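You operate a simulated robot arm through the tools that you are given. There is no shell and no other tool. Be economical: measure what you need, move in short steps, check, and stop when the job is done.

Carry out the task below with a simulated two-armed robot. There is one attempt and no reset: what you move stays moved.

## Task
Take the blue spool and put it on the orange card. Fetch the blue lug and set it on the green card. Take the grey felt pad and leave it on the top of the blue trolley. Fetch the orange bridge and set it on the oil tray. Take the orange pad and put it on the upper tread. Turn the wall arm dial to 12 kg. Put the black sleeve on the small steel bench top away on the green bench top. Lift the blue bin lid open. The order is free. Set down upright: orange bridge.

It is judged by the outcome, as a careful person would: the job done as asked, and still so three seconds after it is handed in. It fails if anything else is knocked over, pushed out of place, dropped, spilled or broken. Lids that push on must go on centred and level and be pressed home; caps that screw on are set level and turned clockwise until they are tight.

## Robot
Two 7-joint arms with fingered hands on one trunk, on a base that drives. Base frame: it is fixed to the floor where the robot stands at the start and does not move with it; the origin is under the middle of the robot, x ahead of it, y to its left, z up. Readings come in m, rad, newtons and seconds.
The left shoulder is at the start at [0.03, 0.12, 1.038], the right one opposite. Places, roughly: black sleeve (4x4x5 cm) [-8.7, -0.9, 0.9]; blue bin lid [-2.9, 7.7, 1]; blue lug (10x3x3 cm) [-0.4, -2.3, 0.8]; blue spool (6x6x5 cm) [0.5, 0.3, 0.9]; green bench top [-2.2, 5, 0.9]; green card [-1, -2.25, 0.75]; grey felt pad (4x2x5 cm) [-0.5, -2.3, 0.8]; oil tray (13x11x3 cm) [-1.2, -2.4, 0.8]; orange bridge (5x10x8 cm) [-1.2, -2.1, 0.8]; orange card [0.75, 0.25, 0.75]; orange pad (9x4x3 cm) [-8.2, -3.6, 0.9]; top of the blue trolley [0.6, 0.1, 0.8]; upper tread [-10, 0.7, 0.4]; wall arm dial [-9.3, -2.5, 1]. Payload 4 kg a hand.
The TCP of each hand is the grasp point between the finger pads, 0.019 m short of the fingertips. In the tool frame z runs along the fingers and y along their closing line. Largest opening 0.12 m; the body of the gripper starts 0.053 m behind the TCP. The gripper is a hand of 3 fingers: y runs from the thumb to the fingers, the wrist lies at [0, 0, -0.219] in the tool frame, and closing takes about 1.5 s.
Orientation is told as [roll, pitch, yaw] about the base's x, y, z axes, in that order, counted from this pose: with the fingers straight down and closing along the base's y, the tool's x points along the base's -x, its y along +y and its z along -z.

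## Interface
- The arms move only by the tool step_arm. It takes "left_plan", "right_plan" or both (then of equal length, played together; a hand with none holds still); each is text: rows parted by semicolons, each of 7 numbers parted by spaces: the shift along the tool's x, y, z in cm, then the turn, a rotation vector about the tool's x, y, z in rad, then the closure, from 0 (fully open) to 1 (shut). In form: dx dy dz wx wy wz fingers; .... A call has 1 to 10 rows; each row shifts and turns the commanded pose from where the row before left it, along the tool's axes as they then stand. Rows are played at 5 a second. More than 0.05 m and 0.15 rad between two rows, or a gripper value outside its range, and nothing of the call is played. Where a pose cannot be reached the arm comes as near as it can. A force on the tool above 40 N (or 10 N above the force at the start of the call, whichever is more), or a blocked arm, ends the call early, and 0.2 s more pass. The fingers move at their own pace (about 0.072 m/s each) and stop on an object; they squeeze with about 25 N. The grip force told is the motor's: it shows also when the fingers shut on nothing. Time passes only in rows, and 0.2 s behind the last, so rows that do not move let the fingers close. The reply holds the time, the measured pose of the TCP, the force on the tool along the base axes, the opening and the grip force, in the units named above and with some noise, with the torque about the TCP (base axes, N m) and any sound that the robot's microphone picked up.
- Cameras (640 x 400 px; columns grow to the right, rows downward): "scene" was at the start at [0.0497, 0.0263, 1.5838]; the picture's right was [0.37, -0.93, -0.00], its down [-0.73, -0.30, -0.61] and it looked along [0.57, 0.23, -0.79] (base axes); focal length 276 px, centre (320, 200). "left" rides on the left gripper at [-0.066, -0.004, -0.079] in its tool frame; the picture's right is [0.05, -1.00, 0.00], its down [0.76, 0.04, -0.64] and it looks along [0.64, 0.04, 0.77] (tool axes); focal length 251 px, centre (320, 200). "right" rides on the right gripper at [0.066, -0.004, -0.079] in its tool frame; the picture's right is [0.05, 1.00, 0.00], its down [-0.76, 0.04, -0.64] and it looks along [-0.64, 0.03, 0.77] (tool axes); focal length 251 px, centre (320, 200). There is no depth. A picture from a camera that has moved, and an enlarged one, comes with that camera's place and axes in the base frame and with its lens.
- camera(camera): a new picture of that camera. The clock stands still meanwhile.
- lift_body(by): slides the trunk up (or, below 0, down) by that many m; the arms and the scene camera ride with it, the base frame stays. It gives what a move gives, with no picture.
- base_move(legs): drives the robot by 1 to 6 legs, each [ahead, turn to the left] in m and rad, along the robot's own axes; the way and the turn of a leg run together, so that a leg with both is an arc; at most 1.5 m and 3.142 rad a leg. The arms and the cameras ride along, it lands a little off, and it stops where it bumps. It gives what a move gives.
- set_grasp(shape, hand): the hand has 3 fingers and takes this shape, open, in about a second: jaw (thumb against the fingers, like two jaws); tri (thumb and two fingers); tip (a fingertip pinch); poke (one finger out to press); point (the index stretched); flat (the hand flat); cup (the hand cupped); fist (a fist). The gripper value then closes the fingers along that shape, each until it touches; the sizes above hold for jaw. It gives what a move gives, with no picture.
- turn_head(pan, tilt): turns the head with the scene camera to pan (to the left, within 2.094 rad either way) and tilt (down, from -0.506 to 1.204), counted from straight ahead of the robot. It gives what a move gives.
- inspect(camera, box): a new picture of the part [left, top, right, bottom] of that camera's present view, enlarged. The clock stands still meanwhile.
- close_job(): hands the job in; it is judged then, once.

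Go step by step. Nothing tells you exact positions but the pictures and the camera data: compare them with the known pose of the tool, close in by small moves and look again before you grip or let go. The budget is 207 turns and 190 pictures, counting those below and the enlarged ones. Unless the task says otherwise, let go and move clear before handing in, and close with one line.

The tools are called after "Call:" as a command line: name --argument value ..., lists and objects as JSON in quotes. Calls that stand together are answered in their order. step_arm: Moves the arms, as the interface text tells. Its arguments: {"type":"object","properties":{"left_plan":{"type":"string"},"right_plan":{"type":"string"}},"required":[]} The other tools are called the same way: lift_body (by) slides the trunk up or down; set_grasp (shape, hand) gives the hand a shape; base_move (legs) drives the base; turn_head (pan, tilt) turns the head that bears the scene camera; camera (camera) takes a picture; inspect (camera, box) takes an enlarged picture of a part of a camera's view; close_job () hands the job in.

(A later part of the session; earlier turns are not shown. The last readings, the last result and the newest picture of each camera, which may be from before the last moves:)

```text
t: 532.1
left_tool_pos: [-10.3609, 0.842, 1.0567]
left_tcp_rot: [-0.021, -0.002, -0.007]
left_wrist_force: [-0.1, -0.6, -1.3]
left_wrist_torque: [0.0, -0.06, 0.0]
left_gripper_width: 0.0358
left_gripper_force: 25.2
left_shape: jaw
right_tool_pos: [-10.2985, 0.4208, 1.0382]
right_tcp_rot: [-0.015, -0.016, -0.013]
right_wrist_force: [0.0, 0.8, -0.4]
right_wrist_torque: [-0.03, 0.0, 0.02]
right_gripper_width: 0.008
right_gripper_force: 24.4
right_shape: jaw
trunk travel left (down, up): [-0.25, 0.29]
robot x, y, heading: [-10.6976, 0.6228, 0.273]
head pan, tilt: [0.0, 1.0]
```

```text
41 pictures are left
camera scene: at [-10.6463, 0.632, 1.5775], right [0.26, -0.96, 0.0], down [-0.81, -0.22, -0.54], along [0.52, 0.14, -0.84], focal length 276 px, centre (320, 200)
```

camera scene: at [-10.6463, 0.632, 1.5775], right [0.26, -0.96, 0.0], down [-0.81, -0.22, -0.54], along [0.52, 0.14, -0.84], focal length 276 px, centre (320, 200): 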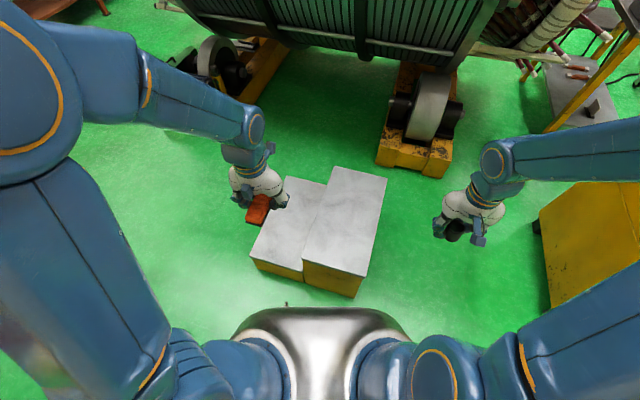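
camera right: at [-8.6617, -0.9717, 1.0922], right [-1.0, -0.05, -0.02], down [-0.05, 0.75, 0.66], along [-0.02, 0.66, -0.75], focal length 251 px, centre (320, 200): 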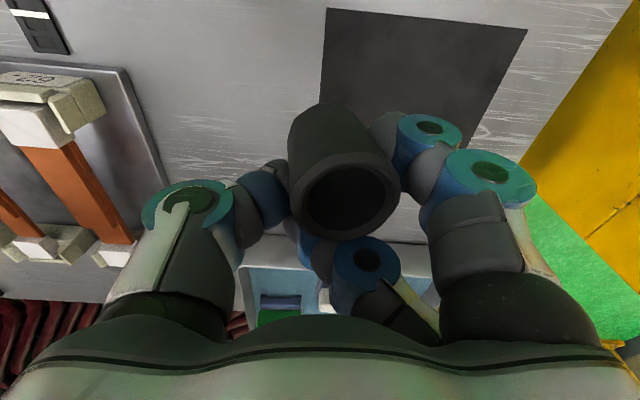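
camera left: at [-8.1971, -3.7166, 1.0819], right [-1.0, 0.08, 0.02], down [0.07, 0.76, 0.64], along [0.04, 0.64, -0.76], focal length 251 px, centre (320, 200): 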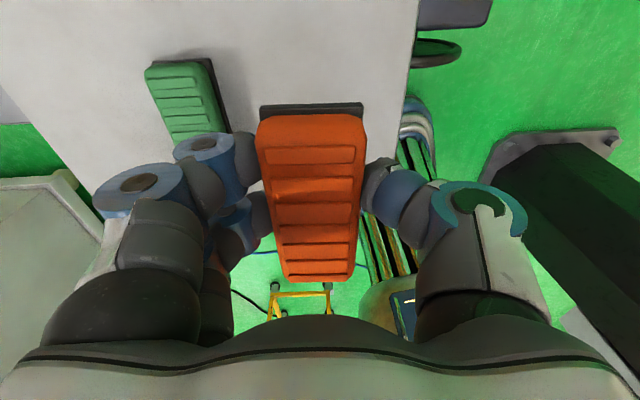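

The upper tread is the right-hand, higher one, centred near (-10.0, 0.667). I'll lower the trunk and bring the pad over its near half.

Call:
lift_body --by -0.25

Call:
step_arm --left_plan "-3.3 -2.53 0 0 0 0 1; -3.3 -2.53 0 0 0 0 1; -3.3 -2.53 0 0 0 0 1; -3.3 -2.53 0 0 0 0 1; -3.3 -2.53 0 0 0 0 1; -3.3 -2.53 0 0 0 0 1; -3.3 -2.53 0 0 0 0 1; 0 0 4.8 0 0 0 1; 0 0 4.8 0 0 0 1; 0 0 4.8 0 0 0 1"

Call:
step_arm --left_plan "0 0 4.8 0 0 0 1; 0 0 4.8 0 0 0 1; 0 0 4.8 0 0 0 1; 0 0 0 0 0 0 1"

Call:
camera --camera "left"

```text
t: 534.7
left_tool_pos: [-10.3603, 0.8429, 0.8069]
left_tcp_rot: [-0.022, -0.001, -0.006]
left_wrist_force: [-0.4, -0.9, -0.3]
left_wrist_torque: [0.02, 0.0, -0.02]
left_gripper_width: 0.0356
left_gripper_force: 25.2
left_shape: jaw
right_tool_pos: [-10.2994, 0.4212, 0.7886]
right_tcp_rot: [-0.012, -0.017, -0.012]
right_wrist_force: [0.4, 0.4, -0.5]
right_wrist_torque: [0.02, 0.03, 0.02]
right_gripper_width: 0.0079
right_gripper_force: 24.8
right_shape: jaw
trunk travel left (down, up): [0.0, 0.54]
robot x, y, heading: [-10.6926, 0.6194, 0.272]
head pan, tilt: [0.0, 1.0]
```

```text
t: 536.9
left_tool_pos: [-10.1286, 0.6602, 0.6664]
left_tcp_rot: [-0.023, -0.003, -0.007]
left_wrist_force: [-0.5, 0.7, -0.2]
left_wrist_torque: [-0.03, -0.01, 0.01]
left_gripper_width: 0.0357
left_gripper_force: 25.0
left_shape: jaw
right_tool_pos: [-10.2989, 0.4199, 0.7884]
right_tcp_rot: [-0.014, -0.016, -0.01]
right_wrist_force: [0.1, 0.6, 0.3]
right_wrist_torque: [0.04, 0.02, 0.03]
right_gripper_width: 0.0082
right_gripper_force: 25.0
right_shape: jaw
trunk travel left (down, up): [0.0, 0.54]
robot x, y, heading: [-10.6937, 0.6239, 0.271]
head pan, tilt: [0.0, 1.0]
```

```text
t: 537.9
left_tool_pos: [-10.1289, 0.658, 0.523]
left_tcp_rot: [-0.024, -0.002, -0.006]
left_wrist_force: [-0.7, -0.8, -0.2]
left_wrist_torque: [0.01, -0.01, 0.0]
left_gripper_width: 0.0356
left_gripper_force: 24.6
left_shape: jaw
right_tool_pos: [-10.2982, 0.4211, 0.7883]
right_tcp_rot: [-0.014, -0.016, -0.011]
right_wrist_force: [-0.3, -0.2, -0.9]
right_wrist_torque: [0.0, 0.01, 0.0]
right_gripper_width: 0.008
right_gripper_force: 25.3
right_shape: jaw
trunk travel left (down, up): [0.0, 0.54]
robot x, y, heading: [-10.6948, 0.6258, 0.264]
head pan, tilt: [0.0, 1.0]
```

```text
40 pictures are left
camera left: at [-10.0641, 0.6572, 0.602], right [-0.06, -1.0, 0.02], down [-0.77, 0.06, 0.64], along [-0.64, 0.02, -0.77], focal length 251 px, centre (320, 200)
```

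left: 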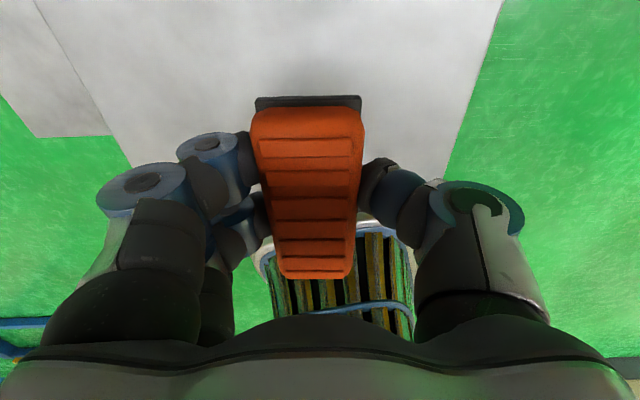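

Call:
step_arm --left_plan "-4 2 0 0 0 0 1; -1 1 3 0 0 0 1; 0 0 3.5 0 0 0 1; 0 0 1.5 0 0 0 1; 0 0 0 0 0 0 1"

Call:
step_arm --left_plan "0 0 0.8 0 0 0 1; 0 0 0 0 0 0 1"

Call:
step_arm --left_plan "0 0 0.6 0 0 0 1; 0 0 0 0 0 0 1"

```text
t: 539.1
left_tool_pos: [-10.124, 0.6842, 0.4836]
left_tcp_rot: [-0.023, -0.001, -0.007]
left_wrist_force: [-0.5, 0.1, -0.5]
left_wrist_torque: [-0.01, -0.01, -0.02]
left_gripper_width: 0.0358
left_gripper_force: 25.2
left_shape: jaw
left hand out of reach, approached as far as the arm can: row 1, 2, 3, 4
right_tool_pos: [-10.2988, 0.4211, 0.7885]
right_tcp_rot: [-0.014, -0.017, -0.012]
right_wrist_force: [0.3, 0.3, -0.2]
right_wrist_torque: [0.0, 0.01, -0.02]
right_gripper_width: 0.0078
right_gripper_force: 25.1
right_shape: jaw
trunk travel left (down, up): [0.0, 0.54]
robot x, y, heading: [-10.6939, 0.6227, 0.267]
head pan, tilt: [0.0, 1.0]
```

```text
t: 539.7
left_tool_pos: [-10.1254, 0.6826, 0.4766]
left_tcp_rot: [-0.022, -0.003, -0.009]
left_wrist_force: [1.1, 0.7, -0.3]
left_wrist_torque: [0.01, -0.02, 0.0]
left_gripper_width: 0.0356
left_gripper_force: 24.8
left_shape: jaw
right_tool_pos: [-10.2981, 0.4209, 0.7885]
right_tcp_rot: [-0.014, -0.017, -0.01]
right_wrist_force: [0.4, -0.1, -0.1]
right_wrist_torque: [-0.03, 0.01, 0.0]
right_gripper_width: 0.0078
right_gripper_force: 24.4
right_shape: jaw
trunk travel left (down, up): [0.0, 0.54]
robot x, y, heading: [-10.6977, 0.6218, 0.269]
head pan, tilt: [0.0, 1.0]
```

```text
t: 540.3
left_tool_pos: [-10.1254, 0.6826, 0.476]
left_tcp_rot: [-0.022, -0.003, -0.007]
left_wrist_force: [-0.6, -0.2, -1.1]
left_wrist_torque: [0.03, 0.0, -0.02]
left_gripper_width: 0.0358
left_gripper_force: 25.2
left_shape: jaw
left hand out of reach, approached as far as the arm can: row 1
right_tool_pos: [-10.2997, 0.4209, 0.7891]
right_tcp_rot: [-0.014, -0.016, -0.01]
right_wrist_force: [0.5, 0.0, -0.5]
right_wrist_torque: [-0.01, -0.02, 0.01]
right_gripper_width: 0.008
right_gripper_force: 25.1
right_shape: jaw
trunk travel left (down, up): [0.0, 0.54]
robot x, y, heading: [-10.6945, 0.6217, 0.268]
head pan, tilt: [0.0, 1.0]
```

The arm is at its limit, so I'll move the base 6 cm closer and continue down.

Call:
base_move --legs '[[0.06, 0]]'

Call:
step_arm --left_plan "1.5 0.5 1.5 0 0 0 1; 0 0 1.5 0 0 0 1; 0 0 0 0 0 0 1"

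Call:
step_arm --left_plan "0 0 0.8 0 0 0 1; 0 0 0 0 0 0 1"

```text
t: 541.3
left_tool_pos: [-10.0674, 0.6986, 0.4756]
left_tcp_rot: [-0.023, 0.001, -0.007]
left_wrist_force: [0.3, 0.5, -1.4]
left_wrist_torque: [0.0, 0.02, -0.01]
left_gripper_width: 0.0359
left_gripper_force: 25.2
left_shape: jaw
right_tool_pos: [-10.2387, 0.4373, 0.7886]
right_tcp_rot: [-0.014, -0.014, -0.011]
right_wrist_force: [0.2, -0.1, 0.8]
right_wrist_torque: [0.0, 0.03, 0.0]
right_gripper_width: 0.008
right_gripper_force: 25.5
right_shape: jaw
trunk travel left (down, up): [0.0, 0.54]
robot x, y, heading: [-10.6373, 0.6335, 0.268]
head pan, tilt: [0.0, 1.0]
```

```text
t: 542.1
left_tool_pos: [-10.0826, 0.702, 0.446]
left_tcp_rot: [-0.023, -0.001, -0.008]
left_wrist_force: [-0.4, -0.3, -1.4]
left_wrist_torque: [-0.02, 0.0, 0.0]
left_gripper_width: 0.0357
left_gripper_force: 25.2
left_shape: jaw
right_tool_pos: [-10.2412, 0.4368, 0.7889]
right_tcp_rot: [-0.015, -0.016, -0.01]
right_wrist_force: [0.5, -0.3, 0.1]
right_wrist_torque: [0.02, -0.01, 0.01]
right_gripper_width: 0.0081
right_gripper_force: 24.9
right_shape: jaw
trunk travel left (down, up): [0.0, 0.54]
robot x, y, heading: [-10.6381, 0.6333, 0.268]
head pan, tilt: [0.0, 1.0]
```

```text
t: 542.7
left_tool_pos: [-10.0835, 0.7043, 0.4401]
left_tcp_rot: [-0.024, 0.0, -0.008]
left_wrist_force: [0.8, 0.7, -1.2]
left_wrist_torque: [0.02, 0.02, -0.01]
left_gripper_width: 0.0357
left_gripper_force: 25.3
left_shape: jaw
right_tool_pos: [-10.2413, 0.4363, 0.7888]
right_tcp_rot: [-0.016, -0.016, -0.01]
right_wrist_force: [0.5, -0.1, -0.2]
right_wrist_torque: [-0.03, 0.0, 0.02]
right_gripper_width: 0.0079
right_gripper_force: 25.4
right_shape: jaw
trunk travel left (down, up): [0.0, 0.54]
robot x, y, heading: [-10.6334, 0.6324, 0.269]
head pan, tilt: [0.0, 1.0]
```

Call:
step_arm --left_plan "0.3 0 0.6 0 0 0 1; 0 0 0 0 0 0 1"

Call:
step_arm --left_plan "0.2 0 0.5 0 0 0 1; 0 0 0 0 0 0 1"

Call:
camera --camera "left"

```text
t: 543.3
left_tool_pos: [-10.086, 0.7035, 0.4321]
left_tcp_rot: [-0.022, -0.002, -0.004]
left_wrist_force: [-0.4, 0.4, -0.5]
left_wrist_torque: [0.0, -0.01, 0.01]
left_gripper_width: 0.0356
left_gripper_force: 24.7
left_shape: jaw
right_tool_pos: [-10.2397, 0.4369, 0.7886]
right_tcp_rot: [-0.014, -0.015, -0.011]
right_wrist_force: [-0.6, -1.0, -1.0]
right_wrist_torque: [-0.01, 0.0, -0.01]
right_gripper_width: 0.008
right_gripper_force: 25.0
right_shape: jaw
trunk travel left (down, up): [0.0, 0.54]
robot x, y, heading: [-10.6371, 0.637, 0.267]
head pan, tilt: [0.0, 1.0]
```

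```text
t: 543.9
left_tool_pos: [-10.0879, 0.7037, 0.4268]
left_tcp_rot: [-0.024, -0.002, -0.008]
left_wrist_force: [-0.8, -0.2, -1.1]
left_wrist_torque: [0.0, -0.03, -0.01]
left_gripper_width: 0.036
left_gripper_force: 24.7
left_shape: jaw
right_tool_pos: [-10.2407, 0.4368, 0.7883]
right_tcp_rot: [-0.013, -0.015, -0.01]
right_wrist_force: [-0.1, 0.2, 0.4]
right_wrist_torque: [-0.01, -0.03, 0.0]
right_gripper_width: 0.0079
right_gripper_force: 25.0
right_shape: jaw
trunk travel left (down, up): [0.0, 0.54]
robot x, y, heading: [-10.6353, 0.6394, 0.272]
head pan, tilt: [0.0, 1.0]
```

```text
39 pictures are left
camera left: at [-10.0225, 0.7022, 0.5072], right [-0.06, -1.0, 0.02], down [-0.77, 0.06, 0.64], along [-0.64, 0.02, -0.77], focal length 251 px, centre (320, 200)
```

left: 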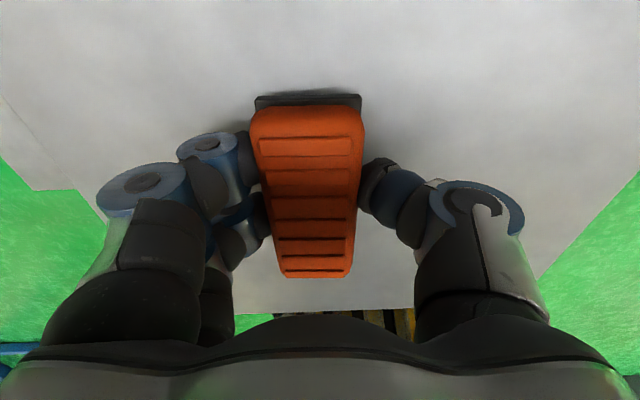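

Well inside the tread. I'll continue down to contact.

Call:
step_arm --left_plan "0.1 0 0.4 0 0 0 1; 0 0 0 0 0 0 1"

Call:
step_arm --left_plan "0.1 0 0.4 0 0 0 1; 0 0 0 0 0 0 1"

Call:
step_arm --left_plan "0.1 0 0.3 0 0 0 1; 0 0 0 0 0 0 1"

```text
t: 544.5
left_tool_pos: [-10.0899, 0.7037, 0.4259]
left_tcp_rot: [-0.022, -0.004, -0.006]
left_wrist_force: [0.1, 0.3, -1.1]
left_wrist_torque: [0.01, -0.04, -0.01]
left_gripper_width: 0.0355
left_gripper_force: 25.1
left_shape: jaw
right_tool_pos: [-10.2405, 0.4373, 0.7895]
right_tcp_rot: [-0.013, -0.015, -0.01]
right_wrist_force: [0.7, 0.0, -0.1]
right_wrist_torque: [0.0, 0.02, 0.02]
right_gripper_width: 0.008
right_gripper_force: 25.0
right_shape: jaw
trunk travel left (down, up): [0.0, 0.54]
robot x, y, heading: [-10.6389, 0.6363, 0.265]
head pan, tilt: [0.0, 1.0]
```

```text
t: 545.1
left_tool_pos: [-10.0896, 0.7029, 0.4244]
left_tcp_rot: [-0.023, 0.0, -0.007]
left_wrist_force: [0.7, -0.6, -0.1]
left_wrist_torque: [0.01, -0.03, 0.01]
left_gripper_width: 0.036
left_gripper_force: 25.3
left_shape: jaw
left hand out of reach, approached as far as the arm can: row 1
right_tool_pos: [-10.241, 0.4376, 0.7895]
right_tcp_rot: [-0.014, -0.015, -0.012]
right_wrist_force: [-0.6, 0.2, -0.3]
right_wrist_torque: [-0.04, 0.02, -0.01]
right_gripper_width: 0.008
right_gripper_force: 24.8
right_shape: jaw
trunk travel left (down, up): [0.0, 0.54]
robot x, y, heading: [-10.6369, 0.6324, 0.264]
head pan, tilt: [0.0, 1.0]
```

```text
t: 545.7
left_tool_pos: [-10.0913, 0.7036, 0.4211]
left_tcp_rot: [-0.023, -0.001, -0.005]
left_wrist_force: [0.3, -0.5, -0.7]
left_wrist_torque: [0.04, -0.01, 0.03]
left_gripper_width: 0.0358
left_gripper_force: 25.0
left_shape: jaw
right_tool_pos: [-10.2404, 0.437, 0.7891]
right_tcp_rot: [-0.014, -0.016, -0.011]
right_wrist_force: [0.2, 0.1, -0.7]
right_wrist_torque: [-0.02, -0.02, 0.0]
right_gripper_width: 0.008
right_gripper_force: 24.8
right_shape: jaw
trunk travel left (down, up): [0.0, 0.54]
robot x, y, heading: [-10.6352, 0.636, 0.271]
head pan, tilt: [0.0, 1.0]
```

Call:
step_arm --left_plan "2 -0.5 0.3 0 0 0 1; 0 0 0.5 0 0 0 1; 0 0 0 0 0 0 1"

Call:
step_arm --left_plan "0.2 0 0.5 0 0 0 1; 0 0 0 0 0 0 1"

Call:
step_arm --left_plan "0.2 0 0.5 0 0 0 1; 0 0 0 0 0 0 1"

```text
t: 546.5
left_tool_pos: [-10.1075, 0.6976, 0.4184]
left_tcp_rot: [-0.022, -0.012, -0.005]
left_wrist_force: [0.7, 1.9, 41.1]
left_wrist_torque: [0.1, 0.19, -0.08]
left_gripper_width: 0.0387
left_gripper_force: 25.5
left_shape: jaw
right_tool_pos: [-10.2428, 0.4362, 0.79]
right_tcp_rot: [-0.014, -0.019, -0.01]
right_wrist_force: [0.4, -0.1, -0.4]
right_wrist_torque: [0.02, 0.01, 0.0]
right_gripper_width: 0.0082
right_gripper_force: 25.0
right_shape: jaw
trunk travel left (down, up): [0.0, 0.54]
robot x, y, heading: [-10.6382, 0.6384, 0.272]
head pan, tilt: [0.0, 1.0]
```

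```text
t: 546.8
left_tool_pos: [-10.1058, 0.6989, 0.4184]
left_tcp_rot: [-0.022, -0.017, -0.005]
left_wrist_force: [-6.0, 0.9, 23.6]
left_wrist_torque: [0.1, 0.13, -0.02]
left_gripper_width: 0.0383
left_gripper_force: 25.0
left_shape: jaw
right_tool_pos: [-10.2415, 0.4375, 0.7905]
right_tcp_rot: [-0.013, -0.017, -0.01]
right_wrist_force: [0.0, 1.1, -0.2]
right_wrist_torque: [0.01, -0.01, 0.0]
right_gripper_width: 0.0077
right_gripper_force: 25.1
right_shape: jaw
trunk travel left (down, up): [0.0, 0.54]
robot x, y, heading: [-10.6347, 0.6361, 0.265]
head pan, tilt: [0.0, 1.0]
stopped in row 1 (left hand): the force on the tool passed its limit (the readings are from after the stop); the commanded pose is now the measured one
```

```text
t: 547.2
left_tool_pos: [-10.1039, 0.6975, 0.4187]
left_tcp_rot: [-0.024, -0.019, -0.005]
left_wrist_force: [-6.1, 0.6, 20.1]
left_wrist_torque: [0.08, 0.15, 0.03]
left_gripper_width: 0.0385
left_gripper_force: 24.6
left_shape: jaw
right_tool_pos: [-10.2419, 0.4373, 0.7876]
right_tcp_rot: [-0.013, -0.016, -0.01]
right_wrist_force: [1.4, 0.0, 0.0]
right_wrist_torque: [0.01, 0.01, 0.0]
right_gripper_width: 0.0079
right_gripper_force: 24.9
right_shape: jaw
trunk travel left (down, up): [0.0, 0.54]
robot x, y, heading: [-10.64, 0.639, 0.27]
head pan, tilt: [0.0, 1.0]
stopped in row 1 (left hand): the force on the tool passed its limit (the readings are from after the stop); the commanded pose is now the measured one
```

Contact. I'll ease up, open and rise.

Call:
step_arm --left_plan "0 0 -0.3 0 0 0 1; 0 0 0 0 0 0 0.6; 0 0 0 0 0 0 0.3; 0 0 0 0 0 0 0.1; 0 0 0 0 0 0 0.1; 0 0 -2 0 0 0 0.1; 0 0 -4.5 0 0 0 0.1; 0 0 -4.5 0 0 0 0.1; 0 0 -4.5 0 0 0 0.1"

Call:
camera --camera "left"

```text
t: 549.2
left_tool_pos: [-10.1082, 0.7015, 0.5743]
left_tcp_rot: [-0.024, -0.016, -0.005]
left_wrist_force: [-0.1, 0.0, 0.0]
left_wrist_torque: [-0.02, -0.03, -0.01]
left_gripper_width: 0.1078
left_gripper_force: 0.1
left_shape: jaw
right_tool_pos: [-10.2399, 0.437, 0.7881]
right_tcp_rot: [-0.013, -0.016, -0.011]
right_wrist_force: [0.0, 0.5, 0.0]
right_wrist_torque: [-0.02, -0.02, 0.01]
right_gripper_width: 0.0077
right_gripper_force: 24.7
right_shape: jaw
trunk travel left (down, up): [0.0, 0.54]
robot x, y, heading: [-10.6367, 0.6357, 0.269]
head pan, tilt: [0.0, 1.0]
```

```text
38 pictures are left
camera left: at [-10.0432, 0.7006, 0.655], right [-0.06, -1.0, 0.02], down [-0.77, 0.06, 0.63], along [-0.63, 0.02, -0.78], focal length 251 px, centre (320, 200)
```

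left: 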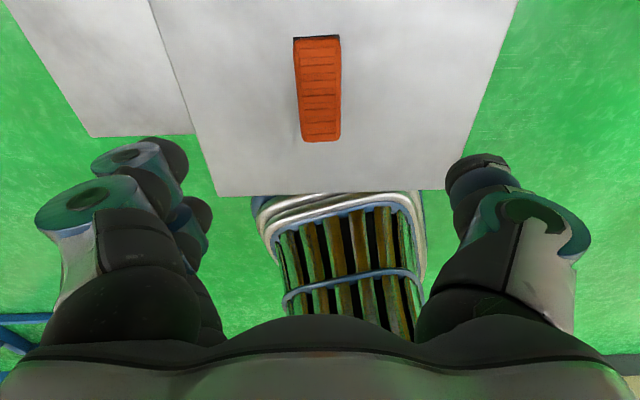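

The orange pad is on the upper tread. I'll raise the trunk and head back along the aisle with the sleeve.

Call:
lift_body --by 0.25

Call:
step_arm --left_plan "4 0 -2.5 0 0 0 0; 4 0 -2.5 0 0 0 0; 4 0 -2.5 0 0 0 0; 3 0 -3.5 0 0 0 0; 0 0 -4.5 0 0 0 0; 0 0 -4.5 0 0 0 0"

Call:
base_move --legs '[[-0.1, 0]]'

Call:
base_move --legs '[[0, 0.75]]'

Call:
base_move --legs '[[0, 0.55]]'

Call:
base_move --legs '[[1.4, 0], [1.4, 0]]'

Call:
base_move --legs '[[0, -0.8]]'

Call:
base_move --legs '[[0, -0.75]]'

```text
t: 551.7
left_tool_pos: [-10.1062, 0.7018, 0.8251]
left_tcp_rot: [-0.025, -0.017, -0.005]
left_wrist_force: [-0.1, -0.1, 0.2]
left_wrist_torque: [0.01, -0.02, -0.01]
left_gripper_width: 0.1077
left_gripper_force: 0.0
left_shape: jaw
right_tool_pos: [-10.2402, 0.437, 1.0392]
right_tcp_rot: [-0.014, -0.016, -0.01]
right_wrist_force: [-0.2, -0.4, 0.2]
right_wrist_torque: [0.01, 0.02, 0.05]
right_gripper_width: 0.0079
right_gripper_force: 24.9
right_shape: jaw
trunk travel left (down, up): [-0.25, 0.29]
robot x, y, heading: [-10.6384, 0.6362, 0.264]
head pan, tilt: [0.0, 1.0]
```

```text
t: 553.1
left_tool_pos: [-10.2611, 0.7063, 1.0226]
left_tcp_rot: [-0.023, -0.018, -0.005]
left_wrist_force: [-0.1, 0.0, 0.0]
left_wrist_torque: [-0.03, 0.03, 0.02]
left_gripper_width: 0.12
left_gripper_force: 0.0
left_shape: jaw
right_tool_pos: [-10.2402, 0.4371, 1.0385]
right_tcp_rot: [-0.014, -0.016, -0.01]
right_wrist_force: [0.1, 0.1, -0.6]
right_wrist_torque: [0.0, 0.0, 0.0]
right_gripper_width: 0.008
right_gripper_force: 24.1
right_shape: jaw
trunk travel left (down, up): [-0.25, 0.29]
robot x, y, heading: [-10.6348, 0.6376, 0.266]
head pan, tilt: [0.0, 1.0]
```

```text
t: 554.3
left_tool_pos: [-10.3582, 0.6781, 1.0207]
left_tcp_rot: [-0.025, -0.018, -0.005]
left_wrist_force: [0.1, -0.5, 0.6]
left_wrist_torque: [0.01, 0.02, 0.01]
left_gripper_width: 0.12
left_gripper_force: 0.1
left_shape: jaw
right_tool_pos: [-10.3395, 0.4097, 1.0389]
right_tcp_rot: [-0.014, -0.015, -0.013]
right_wrist_force: [-1.3, 0.0, 0.8]
right_wrist_torque: [-0.02, 0.0, 0.0]
right_gripper_width: 0.0078
right_gripper_force: 25.0
right_shape: jaw
trunk travel left (down, up): [-0.25, 0.29]
robot x, y, heading: [-10.7358, 0.6132, 0.268]
head pan, tilt: [0.0, 1.0]
```

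```text
t: 556.4
left_tool_pos: [-10.4772, 0.8958, 1.0205]
left_tcp_rot: [-0.029, -0.016, 0.655]
left_wrist_force: [0.0, 0.5, -0.4]
left_wrist_torque: [-0.05, -0.03, 0.03]
left_gripper_width: 0.1199
left_gripper_force: 0.1
left_shape: jaw
right_tool_pos: [-10.2976, 0.6969, 1.0397]
right_tcp_rot: [-0.018, -0.015, 0.651]
right_wrist_force: [0.9, -0.1, -0.6]
right_wrist_torque: [-0.04, -0.03, -0.01]
right_gripper_width: 0.0077
right_gripper_force: 25.2
right_shape: jaw
trunk travel left (down, up): [-0.25, 0.29]
robot x, y, heading: [-10.6996, 0.583, 0.95]
head pan, tilt: [0.0, 1.0]
stopped in leg 1: the robot was blocked; the commanded pose is now the measured one
```

```text
t: 558.6
left_tool_pos: [-10.6737, 0.969, 1.0222]
left_tcp_rot: [-0.03, -0.018, 1.208]
left_wrist_force: [-0.7, 0.1, 0.8]
left_wrist_torque: [-0.02, -0.07, 0.0]
left_gripper_width: 0.12
left_gripper_force: 0.0
left_shape: jaw
right_tool_pos: [-10.4151, 0.8939, 1.0386]
right_tcp_rot: [-0.017, -0.013, 1.203]
right_wrist_force: [-0.3, 0.2, -0.6]
right_wrist_torque: [0.0, -0.06, -0.02]
right_gripper_width: 0.0075
right_gripper_force: 24.9
right_shape: jaw
trunk travel left (down, up): [-0.25, 0.29]
robot x, y, heading: [-10.6678, 0.5824, 1.493]
head pan, tilt: [0.0, 1.0]
stopped in leg 1: the robot was blocked; the commanded pose is now the measured one
```

```text
t: 572.1
left_tool_pos: [-10.458, 3.7606, 1.021]
left_tcp_rot: [-0.025, -0.018, 1.212]
left_wrist_force: [0.0, -0.1, 1.1]
left_wrist_torque: [0.03, 0.01, 0.02]
left_gripper_width: 0.1198
left_gripper_force: 0.1
left_shape: jaw
right_tool_pos: [-10.1992, 3.687, 1.0391]
right_tcp_rot: [-0.015, -0.011, 1.207]
right_wrist_force: [-0.2, 1.8, 0.7]
right_wrist_torque: [-0.05, -0.01, 0.01]
right_gripper_width: 0.0078
right_gripper_force: 25.1
right_shape: jaw
trunk travel left (down, up): [-0.25, 0.29]
robot x, y, heading: [-10.453, 3.3769, 1.501]
head pan, tilt: [0.0, 1.0]
```

```text
t: 574.2
left_tool_pos: [-10.2232, 3.6826, 1.0209]
left_tcp_rot: [-0.024, -0.016, 0.551]
left_wrist_force: [-0.2, -0.5, -0.4]
left_wrist_torque: [0.02, -0.01, -0.01]
left_gripper_width: 0.1201
left_gripper_force: 0.1
left_shape: jaw
right_tool_pos: [-10.0653, 3.4668, 1.0369]
right_tcp_rot: [-0.016, -0.012, 0.543]
right_wrist_force: [-0.7, -0.6, 0.2]
right_wrist_torque: [0.01, 0.02, 0.04]
right_gripper_width: 0.0076
right_gripper_force: 24.8
right_shape: jaw
trunk travel left (down, up): [-0.25, 0.29]
robot x, y, heading: [-10.4891, 3.4043, 0.818]
head pan, tilt: [0.0, 1.0]
stopped in leg 1: the robot was blocked; the commanded pose is now the measured one
```

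```text
t: 576.4
left_tool_pos: [-10.1047, 3.4651, 1.0206]
left_tcp_rot: [-0.023, -0.015, -0.117]
left_wrist_force: [0.1, -0.2, -0.1]
left_wrist_torque: [0.04, 0.0, 0.01]
left_gripper_width: 0.1201
left_gripper_force: 0.1
left_shape: jaw
right_tool_pos: [-10.1124, 3.1971, 1.0387]
right_tcp_rot: [-0.014, -0.013, -0.124]
right_wrist_force: [0.0, 1.2, 0.1]
right_wrist_torque: [0.01, -0.02, 0.01]
right_gripper_width: 0.0076
right_gripper_force: 25.5
right_shape: jaw
trunk travel left (down, up): [-0.25, 0.29]
robot x, y, heading: [-10.4914, 3.4456, 0.132]
head pan, tilt: [0.0, 1.0]
stopped in leg 1: the robot was blocked; the commanded pose is now the measured one
```

Call:
base_move --legs '[[0, -0.15]]'

Call:
base_move --legs '[[1.45, 0], [1.45, 0], [1.45, 0], [1.45, 0]]'

Call:
turn_head --pan 0.4 --tilt 0.35

Call:
camera --camera "scene"

```text
t: 577.4
left_tool_pos: [-10.1033, 3.409, 1.0221]
left_tcp_rot: [-0.026, -0.016, -0.267]
left_wrist_force: [0.1, -0.5, 0.5]
left_wrist_torque: [0.03, -0.02, 0.01]
left_gripper_width: 0.12
left_gripper_force: 0.1
left_shape: jaw
right_tool_pos: [-10.1536, 3.1463, 1.0385]
right_tcp_rot: [-0.016, -0.013, -0.274]
right_wrist_force: [-0.2, 0.2, -0.4]
right_wrist_torque: [0.01, 0.01, 0.01]
right_gripper_width: 0.0074
right_gripper_force: 25.1
right_shape: jaw
trunk travel left (down, up): [-0.25, 0.29]
robot x, y, heading: [-10.4856, 3.4533, -0.017]
head pan, tilt: [0.0, 1.0]
```

```text
t: 604.9
left_tool_pos: [-4.3323, 3.454, 1.0207]
left_tcp_rot: [-0.026, -0.017, -0.225]
left_wrist_force: [0.5, 0.4, 0.3]
left_wrist_torque: [-0.02, 0.01, 0.01]
left_gripper_width: 0.12
left_gripper_force: 0.3
left_shape: jaw
right_tool_pos: [-4.3711, 3.1885, 1.0378]
right_tcp_rot: [-0.016, -0.013, -0.231]
right_wrist_force: [1.1, 0.2, -0.6]
right_wrist_torque: [0.0, -0.02, 0.01]
right_gripper_width: 0.0076
right_gripper_force: 25.2
right_shape: jaw
trunk travel left (down, up): [-0.25, 0.29]
robot x, y, heading: [-4.7195, 3.484, 0.026]
head pan, tilt: [0.0, 1.0]
```

```text
t: 605.9
left_tool_pos: [-4.3322, 3.4532, 1.0204]
left_tcp_rot: [-0.026, -0.015, -0.225]
left_wrist_force: [-0.1, 0.0, -0.2]
left_wrist_torque: [-0.05, -0.02, 0.01]
left_gripper_width: 0.12
left_gripper_force: 0.0
left_shape: jaw
right_tool_pos: [-4.3704, 3.1887, 1.039]
right_tcp_rot: [-0.015, -0.014, -0.23]
right_wrist_force: [-0.1, -0.5, -0.9]
right_wrist_torque: [0.0, 0.04, 0.01]
right_gripper_width: 0.0081
right_gripper_force: 24.8
right_shape: jaw
trunk travel left (down, up): [-0.25, 0.29]
robot x, y, heading: [-4.7203, 3.4854, 0.026]
head pan, tilt: [0.4, 0.351]
```

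```text
37 pictures are left
camera scene: at [-4.6541, 3.5199, 1.6322], right [0.41, -0.91, 0.0], down [-0.31, -0.14, -0.94], along [0.86, 0.39, -0.34], focal length 276 px, centre (320, 200)
```

scene: 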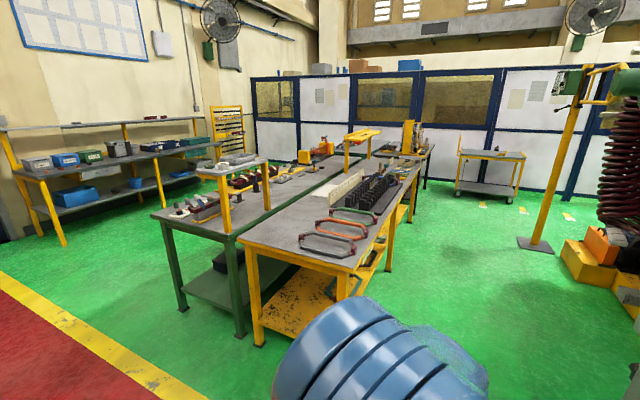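

Call:
inspect --camera "scene" --box '[130, 120, 400, 290]'

Call:
inspect --camera "scene" --box '[0, 110, 230, 240]'

```text
2.35 times, centred on (265, 205) of scene
camera zoom: at [-4.6541, 3.5199, 1.6322], right [0.41, -0.91, 0.0], down [-0.31, -0.14, -0.94], along [0.86, 0.39, -0.34], focal length 650 px, centre (449, 188)
```

zoom: 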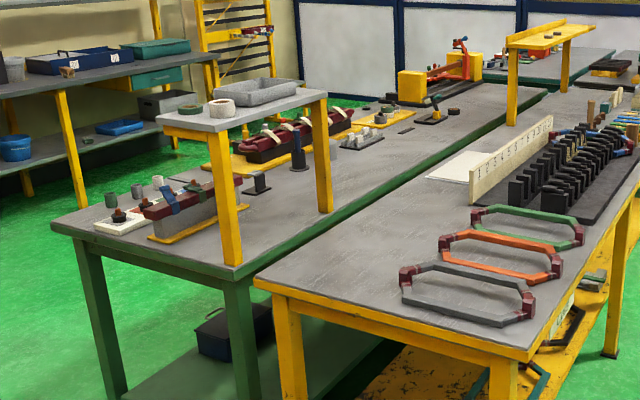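

```text
2.78 times, centred on (115, 175) of scene
camera zoom: at [-4.6541, 3.5199, 1.6322], right [0.41, -0.91, 0.0], down [-0.31, -0.14, -0.94], along [0.86, 0.39, -0.34], focal length 768 px, centre (890, 270)
```

zoom: 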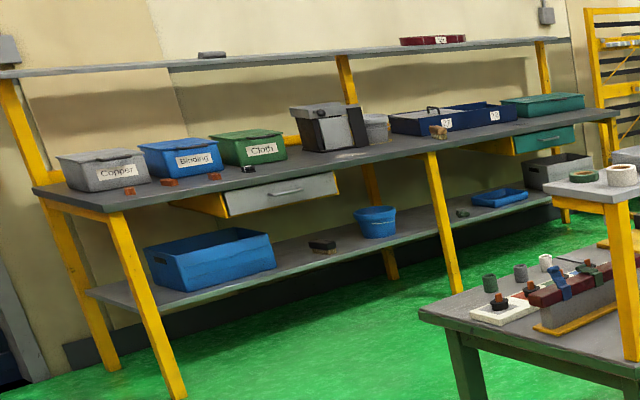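

The green-legged bench and the blue "Binding" bin on the rear shelf are both in sight. I'll drive into the aisle between them.

Call:
base_move --legs '[[0, 0.8]]'

Call:
base_move --legs '[[0, 0.68]]'

Call:
base_move --legs '[[1.4, 0], [1.3, 0]]'

Call:
base_move --legs '[[0, -0.8]]'

Call:
base_move --legs '[[0, -0.75]]'

Call:
turn_head --pan -0.5 --tilt 0.4

Call:
camera --camera "scene"

```text
t: 608.0
left_tool_pos: [-4.3989, 3.7016, 1.02]
left_tcp_rot: [-0.03, -0.014, 0.452]
left_wrist_force: [-0.1, 1.1, 0.0]
left_wrist_torque: [-0.04, 0.03, -0.01]
left_gripper_width: 0.1198
left_gripper_force: 0.0
left_shape: jaw
right_tool_pos: [-4.2613, 3.4715, 1.0385]
right_tcp_rot: [-0.018, -0.013, 0.447]
right_wrist_force: [0.6, 0.4, -0.5]
right_wrist_torque: [-0.05, 0.01, -0.02]
right_gripper_width: 0.0077
right_gripper_force: 24.8
right_shape: jaw
trunk travel left (down, up): [-0.25, 0.29]
robot x, y, heading: [-4.693, 3.4496, 0.708]
head pan, tilt: [0.4, 0.351]
stopped in leg 1: the robot was blocked; the commanded pose is now the measured one
```

```text
t: 610.2
left_tool_pos: [-4.6041, 3.8319, 1.0203]
left_tcp_rot: [-0.03, -0.016, 1.093]
left_wrist_force: [-0.6, 0.5, -0.3]
left_wrist_torque: [-0.04, -0.01, -0.03]
left_gripper_width: 0.12
left_gripper_force: 0.0
left_shape: jaw
right_tool_pos: [-4.3584, 3.7307, 1.0381]
right_tcp_rot: [-0.017, -0.014, 1.09]
right_wrist_force: [-1.1, -0.1, -0.3]
right_wrist_torque: [-0.02, -0.04, -0.01]
right_gripper_width: 0.0078
right_gripper_force: 25.2
right_shape: jaw
trunk travel left (down, up): [-0.25, 0.29]
robot x, y, heading: [-4.6527, 3.4411, 1.367]
head pan, tilt: [0.4, 0.351]
stopped in leg 1: the robot was blocked; the commanded pose is now the measured one
```

```text
t: 623.3
left_tool_pos: [-4.0806, 6.4838, 1.0203]
left_tcp_rot: [-0.028, -0.016, 1.104]
left_wrist_force: [-0.3, 0.5, -0.1]
left_wrist_torque: [0.01, 0.03, 0.02]
left_gripper_width: 0.1199
left_gripper_force: 0.1
left_shape: jaw
right_tool_pos: [-3.8311, 6.385, 1.0389]
right_tcp_rot: [-0.015, -0.013, 1.098]
right_wrist_force: [-0.4, -0.3, -1.6]
right_wrist_torque: [0.01, -0.01, 0.02]
right_gripper_width: 0.0078
right_gripper_force: 25.1
right_shape: jaw
trunk travel left (down, up): [-0.25, 0.29]
robot x, y, heading: [-4.1253, 6.092, 1.373]
head pan, tilt: [0.4, 0.351]
```

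```text
t: 625.4
left_tool_pos: [-3.8527, 6.3727, 1.0206]
left_tcp_rot: [-0.025, -0.016, 0.446]
left_wrist_force: [0.2, -0.2, -0.1]
left_wrist_torque: [0.01, 0.04, -0.01]
left_gripper_width: 0.1199
left_gripper_force: 0.0
left_shape: jaw
right_tool_pos: [-3.7176, 6.1433, 1.0382]
right_tcp_rot: [-0.014, -0.012, 0.446]
right_wrist_force: [0.2, 0.3, -0.8]
right_wrist_torque: [0.02, 0.03, 0.03]
right_gripper_width: 0.0074
right_gripper_force: 25.2
right_shape: jaw
trunk travel left (down, up): [-0.25, 0.29]
robot x, y, heading: [-4.1542, 6.1251, 0.71]
head pan, tilt: [0.4, 0.351]
stopped in leg 1: the robot was blocked; the commanded pose is now the measured one
```

```text
t: 627.5
left_tool_pos: [-3.7585, 6.1401, 1.0221]
left_tcp_rot: [-0.026, -0.016, -0.205]
left_wrist_force: [-0.1, -0.8, -0.1]
left_wrist_torque: [0.08, 0.05, 0.01]
left_gripper_width: 0.1201
left_gripper_force: 0.0
left_shape: jaw
right_tool_pos: [-3.7935, 5.8765, 1.0371]
right_tcp_rot: [-0.014, -0.012, -0.208]
right_wrist_force: [1.0, -0.1, -0.3]
right_wrist_torque: [0.01, -0.01, 0.02]
right_gripper_width: 0.0073
right_gripper_force: 24.5
right_shape: jaw
trunk travel left (down, up): [-0.25, 0.29]
robot x, y, heading: [-4.1551, 6.169, 0.033]
head pan, tilt: [0.4, 0.351]
stopped in leg 1: the robot was blocked; the commanded pose is now the measured one
```

```text
t: 628.7
left_tool_pos: [-3.7602, 6.1438, 1.0219]
left_tcp_rot: [-0.029, -0.017, -0.206]
left_wrist_force: [-0.1, 0.2, 0.4]
left_wrist_torque: [0.0, -0.04, 0.02]
left_gripper_width: 0.1197
left_gripper_force: 0.1
left_shape: jaw
right_tool_pos: [-3.7941, 5.8801, 1.0399]
right_tcp_rot: [-0.016, -0.014, -0.208]
right_wrist_force: [-0.2, 0.1, -0.2]
right_wrist_torque: [-0.03, 0.02, 0.0]
right_gripper_width: 0.0075
right_gripper_force: 25.0
right_shape: jaw
trunk travel left (down, up): [-0.25, 0.29]
robot x, y, heading: [-4.1574, 6.1654, 0.031]
head pan, tilt: [-0.499, 0.4]
```

```text
34 pictures are left
camera scene: at [-4.0926, 6.1225, 1.6277], right [-0.45, -0.89, 0.0], down [-0.35, 0.17, -0.92], along [0.82, -0.41, -0.39], focal length 276 px, centre (320, 200)
```

scene: 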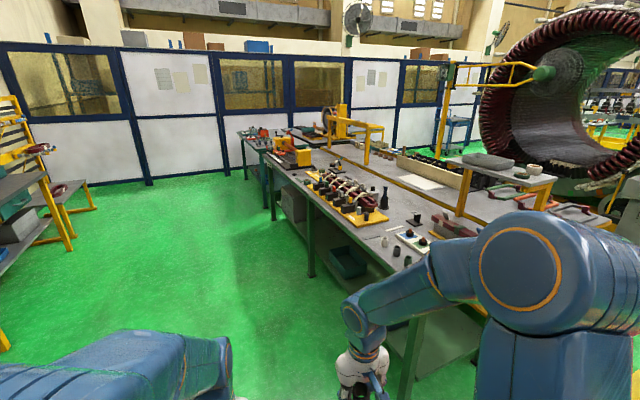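

Call:
inspect --camera "scene" --box '[240, 120, 460, 280]'

```text
2.50 times, centred on (350, 200) of scene
camera zoom: at [-4.0926, 6.1225, 1.6277], right [-0.45, -0.89, 0.0], down [-0.35, 0.17, -0.92], along [0.82, -0.41, -0.39], focal length 690 px, centre (245, 200)
```

zoom: 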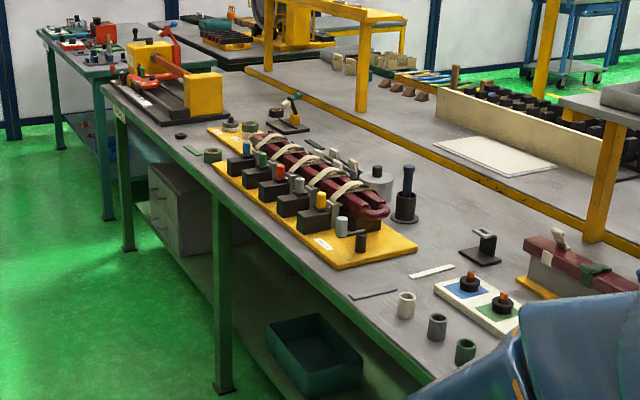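

Free space near the bench's north edge is limited, with a clear gap near (-2.99, 5.21). I'll drive there for a closer look.

Call:
base_move --legs '[[1.22, 0]]'

Call:
base_move --legs '[[0, -0.8]]'

Call:
base_move --legs '[[0, -0.78]]'

Call:
base_move --legs '[[0.38, 0]]'

Call:
turn_head --pan -0.1 --tilt 0.75

Call:
camera --camera "scene"

```text
t: 635.0
left_tool_pos: [-2.5294, 6.1882, 1.0216]
left_tcp_rot: [-0.028, -0.019, -0.202]
left_wrist_force: [0.1, 0.1, 0.6]
left_wrist_torque: [0.0, 0.02, 0.03]
left_gripper_width: 0.1202
left_gripper_force: 0.0
left_shape: jaw
right_tool_pos: [-2.5609, 5.9236, 1.0385]
right_tcp_rot: [-0.016, -0.013, -0.204]
right_wrist_force: [0.1, 0.0, 0.1]
right_wrist_torque: [0.0, 0.03, -0.01]
right_gripper_width: 0.0073
right_gripper_force: 24.8
right_shape: jaw
trunk travel left (down, up): [-0.25, 0.29]
robot x, y, heading: [-2.9247, 6.2089, 0.032]
head pan, tilt: [-0.499, 0.4]
```

```text
t: 637.1
left_tool_pos: [-2.6389, 5.9473, 1.0235]
left_tcp_rot: [-0.027, -0.021, -0.895]
left_wrist_force: [-0.2, 0.6, 0.5]
left_wrist_torque: [0.0, -0.03, 0.02]
left_gripper_width: 0.1198
left_gripper_force: 0.0
left_shape: jaw
right_tool_pos: [-2.833, 5.7652, 1.0376]
right_tcp_rot: [-0.013, -0.013, -0.901]
right_wrist_force: [-0.6, 1.0, 0.0]
right_wrist_torque: [-0.01, -0.01, 0.0]
right_gripper_width: 0.0074
right_gripper_force: 25.1
right_shape: jaw
trunk travel left (down, up): [-0.25, 0.29]
robot x, y, heading: [-2.9094, 6.2493, -0.652]
head pan, tilt: [-0.499, 0.4]
stopped in leg 1: the robot was blocked; the commanded pose is now the measured one
```

```text
t: 639.2
left_tool_pos: [-2.8865, 5.8413, 1.0212]
left_tcp_rot: [-0.027, -0.015, -1.573]
left_wrist_force: [-0.7, -0.4, 0.9]
left_wrist_torque: [0.02, -0.01, -0.04]
left_gripper_width: 0.12
left_gripper_force: 0.0
left_shape: jaw
right_tool_pos: [-3.151, 5.8225, 1.0377]
right_tcp_rot: [-0.013, -0.011, -1.577]
right_wrist_force: [0.0, -0.1, -1.5]
right_wrist_torque: [-0.02, -0.02, 0.03]
right_gripper_width: 0.0075
right_gripper_force: 25.0
right_shape: jaw
trunk travel left (down, up): [-0.25, 0.29]
robot x, y, heading: [-2.862, 6.2603, -1.353]
head pan, tilt: [-0.499, 0.4]
stopped in leg 1: the robot was blocked; the commanded pose is now the measured one
```

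```text
t: 641.7
left_tool_pos: [-2.7981, 5.4693, 1.0226]
left_tcp_rot: [-0.028, -0.016, -1.569]
left_wrist_force: [0.8, -0.2, -1.0]
left_wrist_torque: [0.0, 0.01, 0.0]
left_gripper_width: 0.1199
left_gripper_force: 0.1
left_shape: jaw
right_tool_pos: [-3.0629, 5.449, 1.0389]
right_tcp_rot: [-0.016, -0.012, -1.573]
right_wrist_force: [0.5, -0.7, -0.5]
right_wrist_torque: [0.01, -0.02, -0.02]
right_gripper_width: 0.0076
right_gripper_force: 24.7
right_shape: jaw
trunk travel left (down, up): [-0.25, 0.29]
robot x, y, heading: [-2.7752, 5.8887, -1.348]
head pan, tilt: [-0.499, 0.4]
```

```text
t: 642.5
left_tool_pos: [-2.7975, 5.4709, 1.0216]
left_tcp_rot: [-0.03, -0.022, -1.571]
left_wrist_force: [0.1, -0.5, 1.3]
left_wrist_torque: [-0.02, 0.0, -0.01]
left_gripper_width: 0.12
left_gripper_force: 0.1
left_shape: jaw
right_tool_pos: [-3.0635, 5.4501, 1.0372]
right_tcp_rot: [-0.013, -0.013, -1.572]
right_wrist_force: [0.1, -0.2, -1.1]
right_wrist_torque: [-0.03, 0.0, -0.01]
right_gripper_width: 0.0072
right_gripper_force: 24.5
right_shape: jaw
trunk travel left (down, up): [-0.25, 0.29]
robot x, y, heading: [-2.7743, 5.8862, -1.356]
head pan, tilt: [-0.099, 0.75]
```

```text
32 pictures are left
camera scene: at [-2.7733, 5.821, 1.5967], right [-0.99, -0.12, 0.0], down [-0.08, 0.68, -0.73], along [0.09, -0.73, -0.68], focal length 276 px, centre (320, 200)
```

scene: 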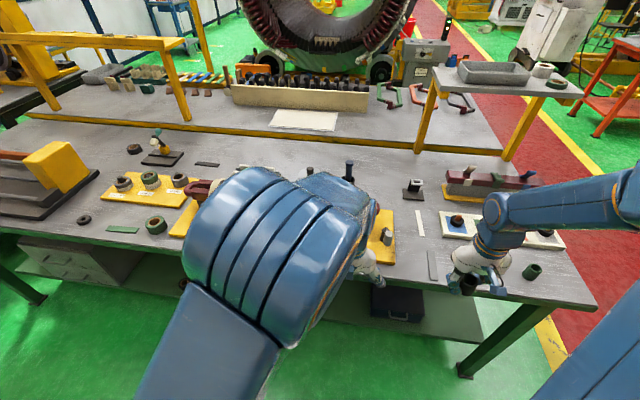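

I'll set the sleeve in the clear gap at about (-3.0, 5.27) beside the strip, first turning the hand 90° so its fingers clear the neighbours.

Call:
step_arm --right_plan "0 0 -1 0 0 -0.14 1; 0 0 -1 0 0 -0.14 1; 0 0 -1 0 0 -0.14 1; 0 0 0 0 0 -0.14 1; 0 0 0 0 0 -0.14 1; 0 0 0 0 0 -0.14 1; 0 0 0 0 0 -0.14 1; 0 0 0 0 0 -0.14 1; 0 0 0 0 0 -0.14 1; 0 0 0 0 0 -0.14 1"

Call:
camera --camera "right"

```text
t: 644.7
left_tool_pos: [-2.7976, 5.4706, 1.0224]
left_tcp_rot: [-0.029, -0.017, -1.57]
left_wrist_force: [0.3, 0.5, 0.1]
left_wrist_torque: [-0.02, -0.02, 0.01]
left_gripper_width: 0.1201
left_gripper_force: 0.0
left_shape: jaw
right_tool_pos: [-3.0622, 5.4506, 1.0687]
right_tcp_rot: [-0.016, 0.011, -0.17]
right_wrist_force: [-0.3, 0.5, -0.1]
right_wrist_torque: [-0.01, -0.01, 0.03]
right_gripper_width: 0.0074
right_gripper_force: 25.1
right_shape: jaw
trunk travel left (down, up): [-0.25, 0.29]
robot x, y, heading: [-2.7768, 5.8839, -1.346]
head pan, tilt: [-0.099, 0.75]
```

```text
31 pictures are left
camera right: at [-3.1272, 5.4588, 1.1493], right [0.12, 0.99, -0.01], down [0.77, -0.08, 0.63], along [0.63, -0.08, -0.77], focal length 251 px, centre (320, 200)
```

right: 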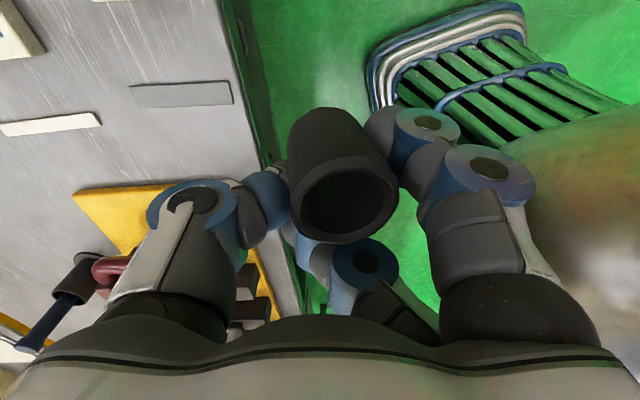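

Call:
step_arm --right_plan "-1.85 -3.84 0 0 0 0 1; -1.85 -3.84 0 0 0 0 1; -1.85 -3.84 0 0 0 0 1; -1.85 -3.84 0 0 0 0 1; -1.85 -3.84 0 0 0 0 1; 0 0 4.8 0 0 0 1; 0 0 4.8 0 0 0 1; 0 0 3 0 0 0 1; 0 0 0 0 0 0 1"

Call:
camera --camera "right"

```text
t: 646.7
left_tool_pos: [-2.7978, 5.4709, 1.0223]
left_tcp_rot: [-0.032, -0.02, -1.569]
left_wrist_force: [0.0, -0.3, 1.2]
left_wrist_torque: [0.01, 0.0, 0.0]
left_gripper_width: 0.1202
left_gripper_force: 0.1
left_shape: jaw
right_tool_pos: [-3.0074, 5.2425, 0.9463]
right_tcp_rot: [-0.015, 0.012, -0.172]
right_wrist_force: [-0.1, -0.7, -0.2]
right_wrist_torque: [-0.02, -0.02, 0.01]
right_gripper_width: 0.0074
right_gripper_force: 24.7
right_shape: jaw
trunk travel left (down, up): [-0.25, 0.29]
robot x, y, heading: [-2.7776, 5.8859, -1.349]
head pan, tilt: [-0.099, 0.75]
```

```text
30 pictures are left
camera right: at [-3.0709, 5.2513, 1.0266], right [0.12, 0.99, -0.02], down [0.77, -0.08, 0.63], along [0.63, -0.09, -0.77], focal length 251 px, centre (320, 200)
```

right: 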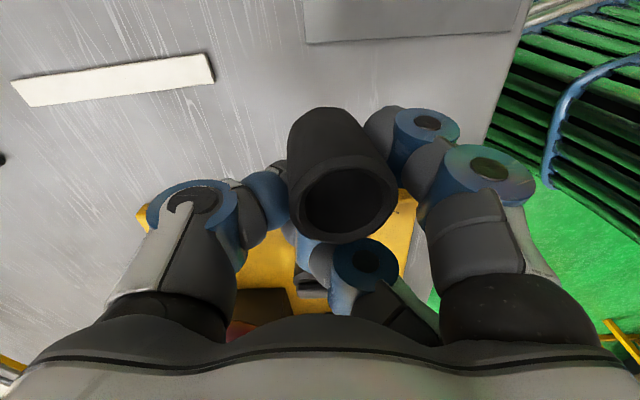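

Call:
step_arm --right_plan "-0.7 0 2 0 0 0 1; 0 0 0.8 0 0 0 1; 0 0 0 0 0 0 1"

Call:
step_arm --right_plan "0 0 0.6 0 0 0 1; 0 0 0 0 0 0 1"

Call:
step_arm --right_plan "0 0 0.5 0 0 0 1; 0 0 0 0 0 0 1"

Call:
step_arm --right_plan "0 0 0.4 0 0 0 1; 0 0 0 0 0 0 1"

```text
t: 647.5
left_tool_pos: [-2.7985, 5.4706, 1.0222]
left_tcp_rot: [-0.03, -0.019, -1.57]
left_wrist_force: [-0.6, 0.2, 0.3]
left_wrist_torque: [-0.01, -0.02, 0.0]
left_gripper_width: 0.1198
left_gripper_force: 0.0
left_shape: jaw
right_tool_pos: [-3.0015, 5.2417, 0.9173]
right_tcp_rot: [-0.015, 0.012, -0.171]
right_wrist_force: [0.6, 0.0, -0.2]
right_wrist_torque: [0.03, 0.0, -0.02]
right_gripper_width: 0.0076
right_gripper_force: 25.1
right_shape: jaw
trunk travel left (down, up): [-0.25, 0.29]
robot x, y, heading: [-2.776, 5.8875, -1.353]
head pan, tilt: [-0.099, 0.75]
```

```text
t: 648.1
left_tool_pos: [-2.7985, 5.4703, 1.0217]
left_tcp_rot: [-0.03, -0.018, -1.569]
left_wrist_force: [-0.7, 0.3, -1.1]
left_wrist_torque: [0.01, -0.02, -0.01]
left_gripper_width: 0.1201
left_gripper_force: 0.0
left_shape: jaw
right_tool_pos: [-2.9997, 5.2418, 0.9106]
right_tcp_rot: [-0.015, 0.012, -0.174]
right_wrist_force: [0.4, 0.0, -1.3]
right_wrist_torque: [-0.04, 0.0, 0.02]
right_gripper_width: 0.0074
right_gripper_force: 24.7
right_shape: jaw
trunk travel left (down, up): [-0.25, 0.29]
robot x, y, heading: [-2.7787, 5.8842, -1.35]
head pan, tilt: [-0.099, 0.75]
```

```text
t: 648.7
left_tool_pos: [-2.7964, 5.471, 1.0225]
left_tcp_rot: [-0.029, -0.02, -1.57]
left_wrist_force: [-1.6, -0.3, -0.4]
left_wrist_torque: [-0.02, 0.01, -0.02]
left_gripper_width: 0.12
left_gripper_force: 0.1
left_shape: jaw
right_tool_pos: [-3.0003, 5.2427, 0.9058]
right_tcp_rot: [-0.016, 0.011, -0.173]
right_wrist_force: [0.1, 0.7, 0.2]
right_wrist_torque: [0.01, -0.01, 0.0]
right_gripper_width: 0.0075
right_gripper_force: 25.1
right_shape: jaw
trunk travel left (down, up): [-0.25, 0.29]
robot x, y, heading: [-2.778, 5.8838, -1.349]
head pan, tilt: [-0.099, 0.75]
```

```text
t: 649.3
left_tool_pos: [-2.7979, 5.4698, 1.022]
left_tcp_rot: [-0.03, -0.02, -1.569]
left_wrist_force: [0.4, -0.8, -0.1]
left_wrist_torque: [-0.01, -0.03, 0.0]
left_gripper_width: 0.1202
left_gripper_force: 0.1
left_shape: jaw
right_tool_pos: [-3.0009, 5.2425, 0.9014]
right_tcp_rot: [-0.015, 0.013, -0.173]
right_wrist_force: [0.7, 0.1, 0.3]
right_wrist_torque: [0.05, 0.04, 0.06]
right_gripper_width: 0.0075
right_gripper_force: 24.8
right_shape: jaw
trunk travel left (down, up): [-0.25, 0.29]
robot x, y, heading: [-2.7822, 5.8869, -1.348]
head pan, tilt: [-0.099, 0.75]
```

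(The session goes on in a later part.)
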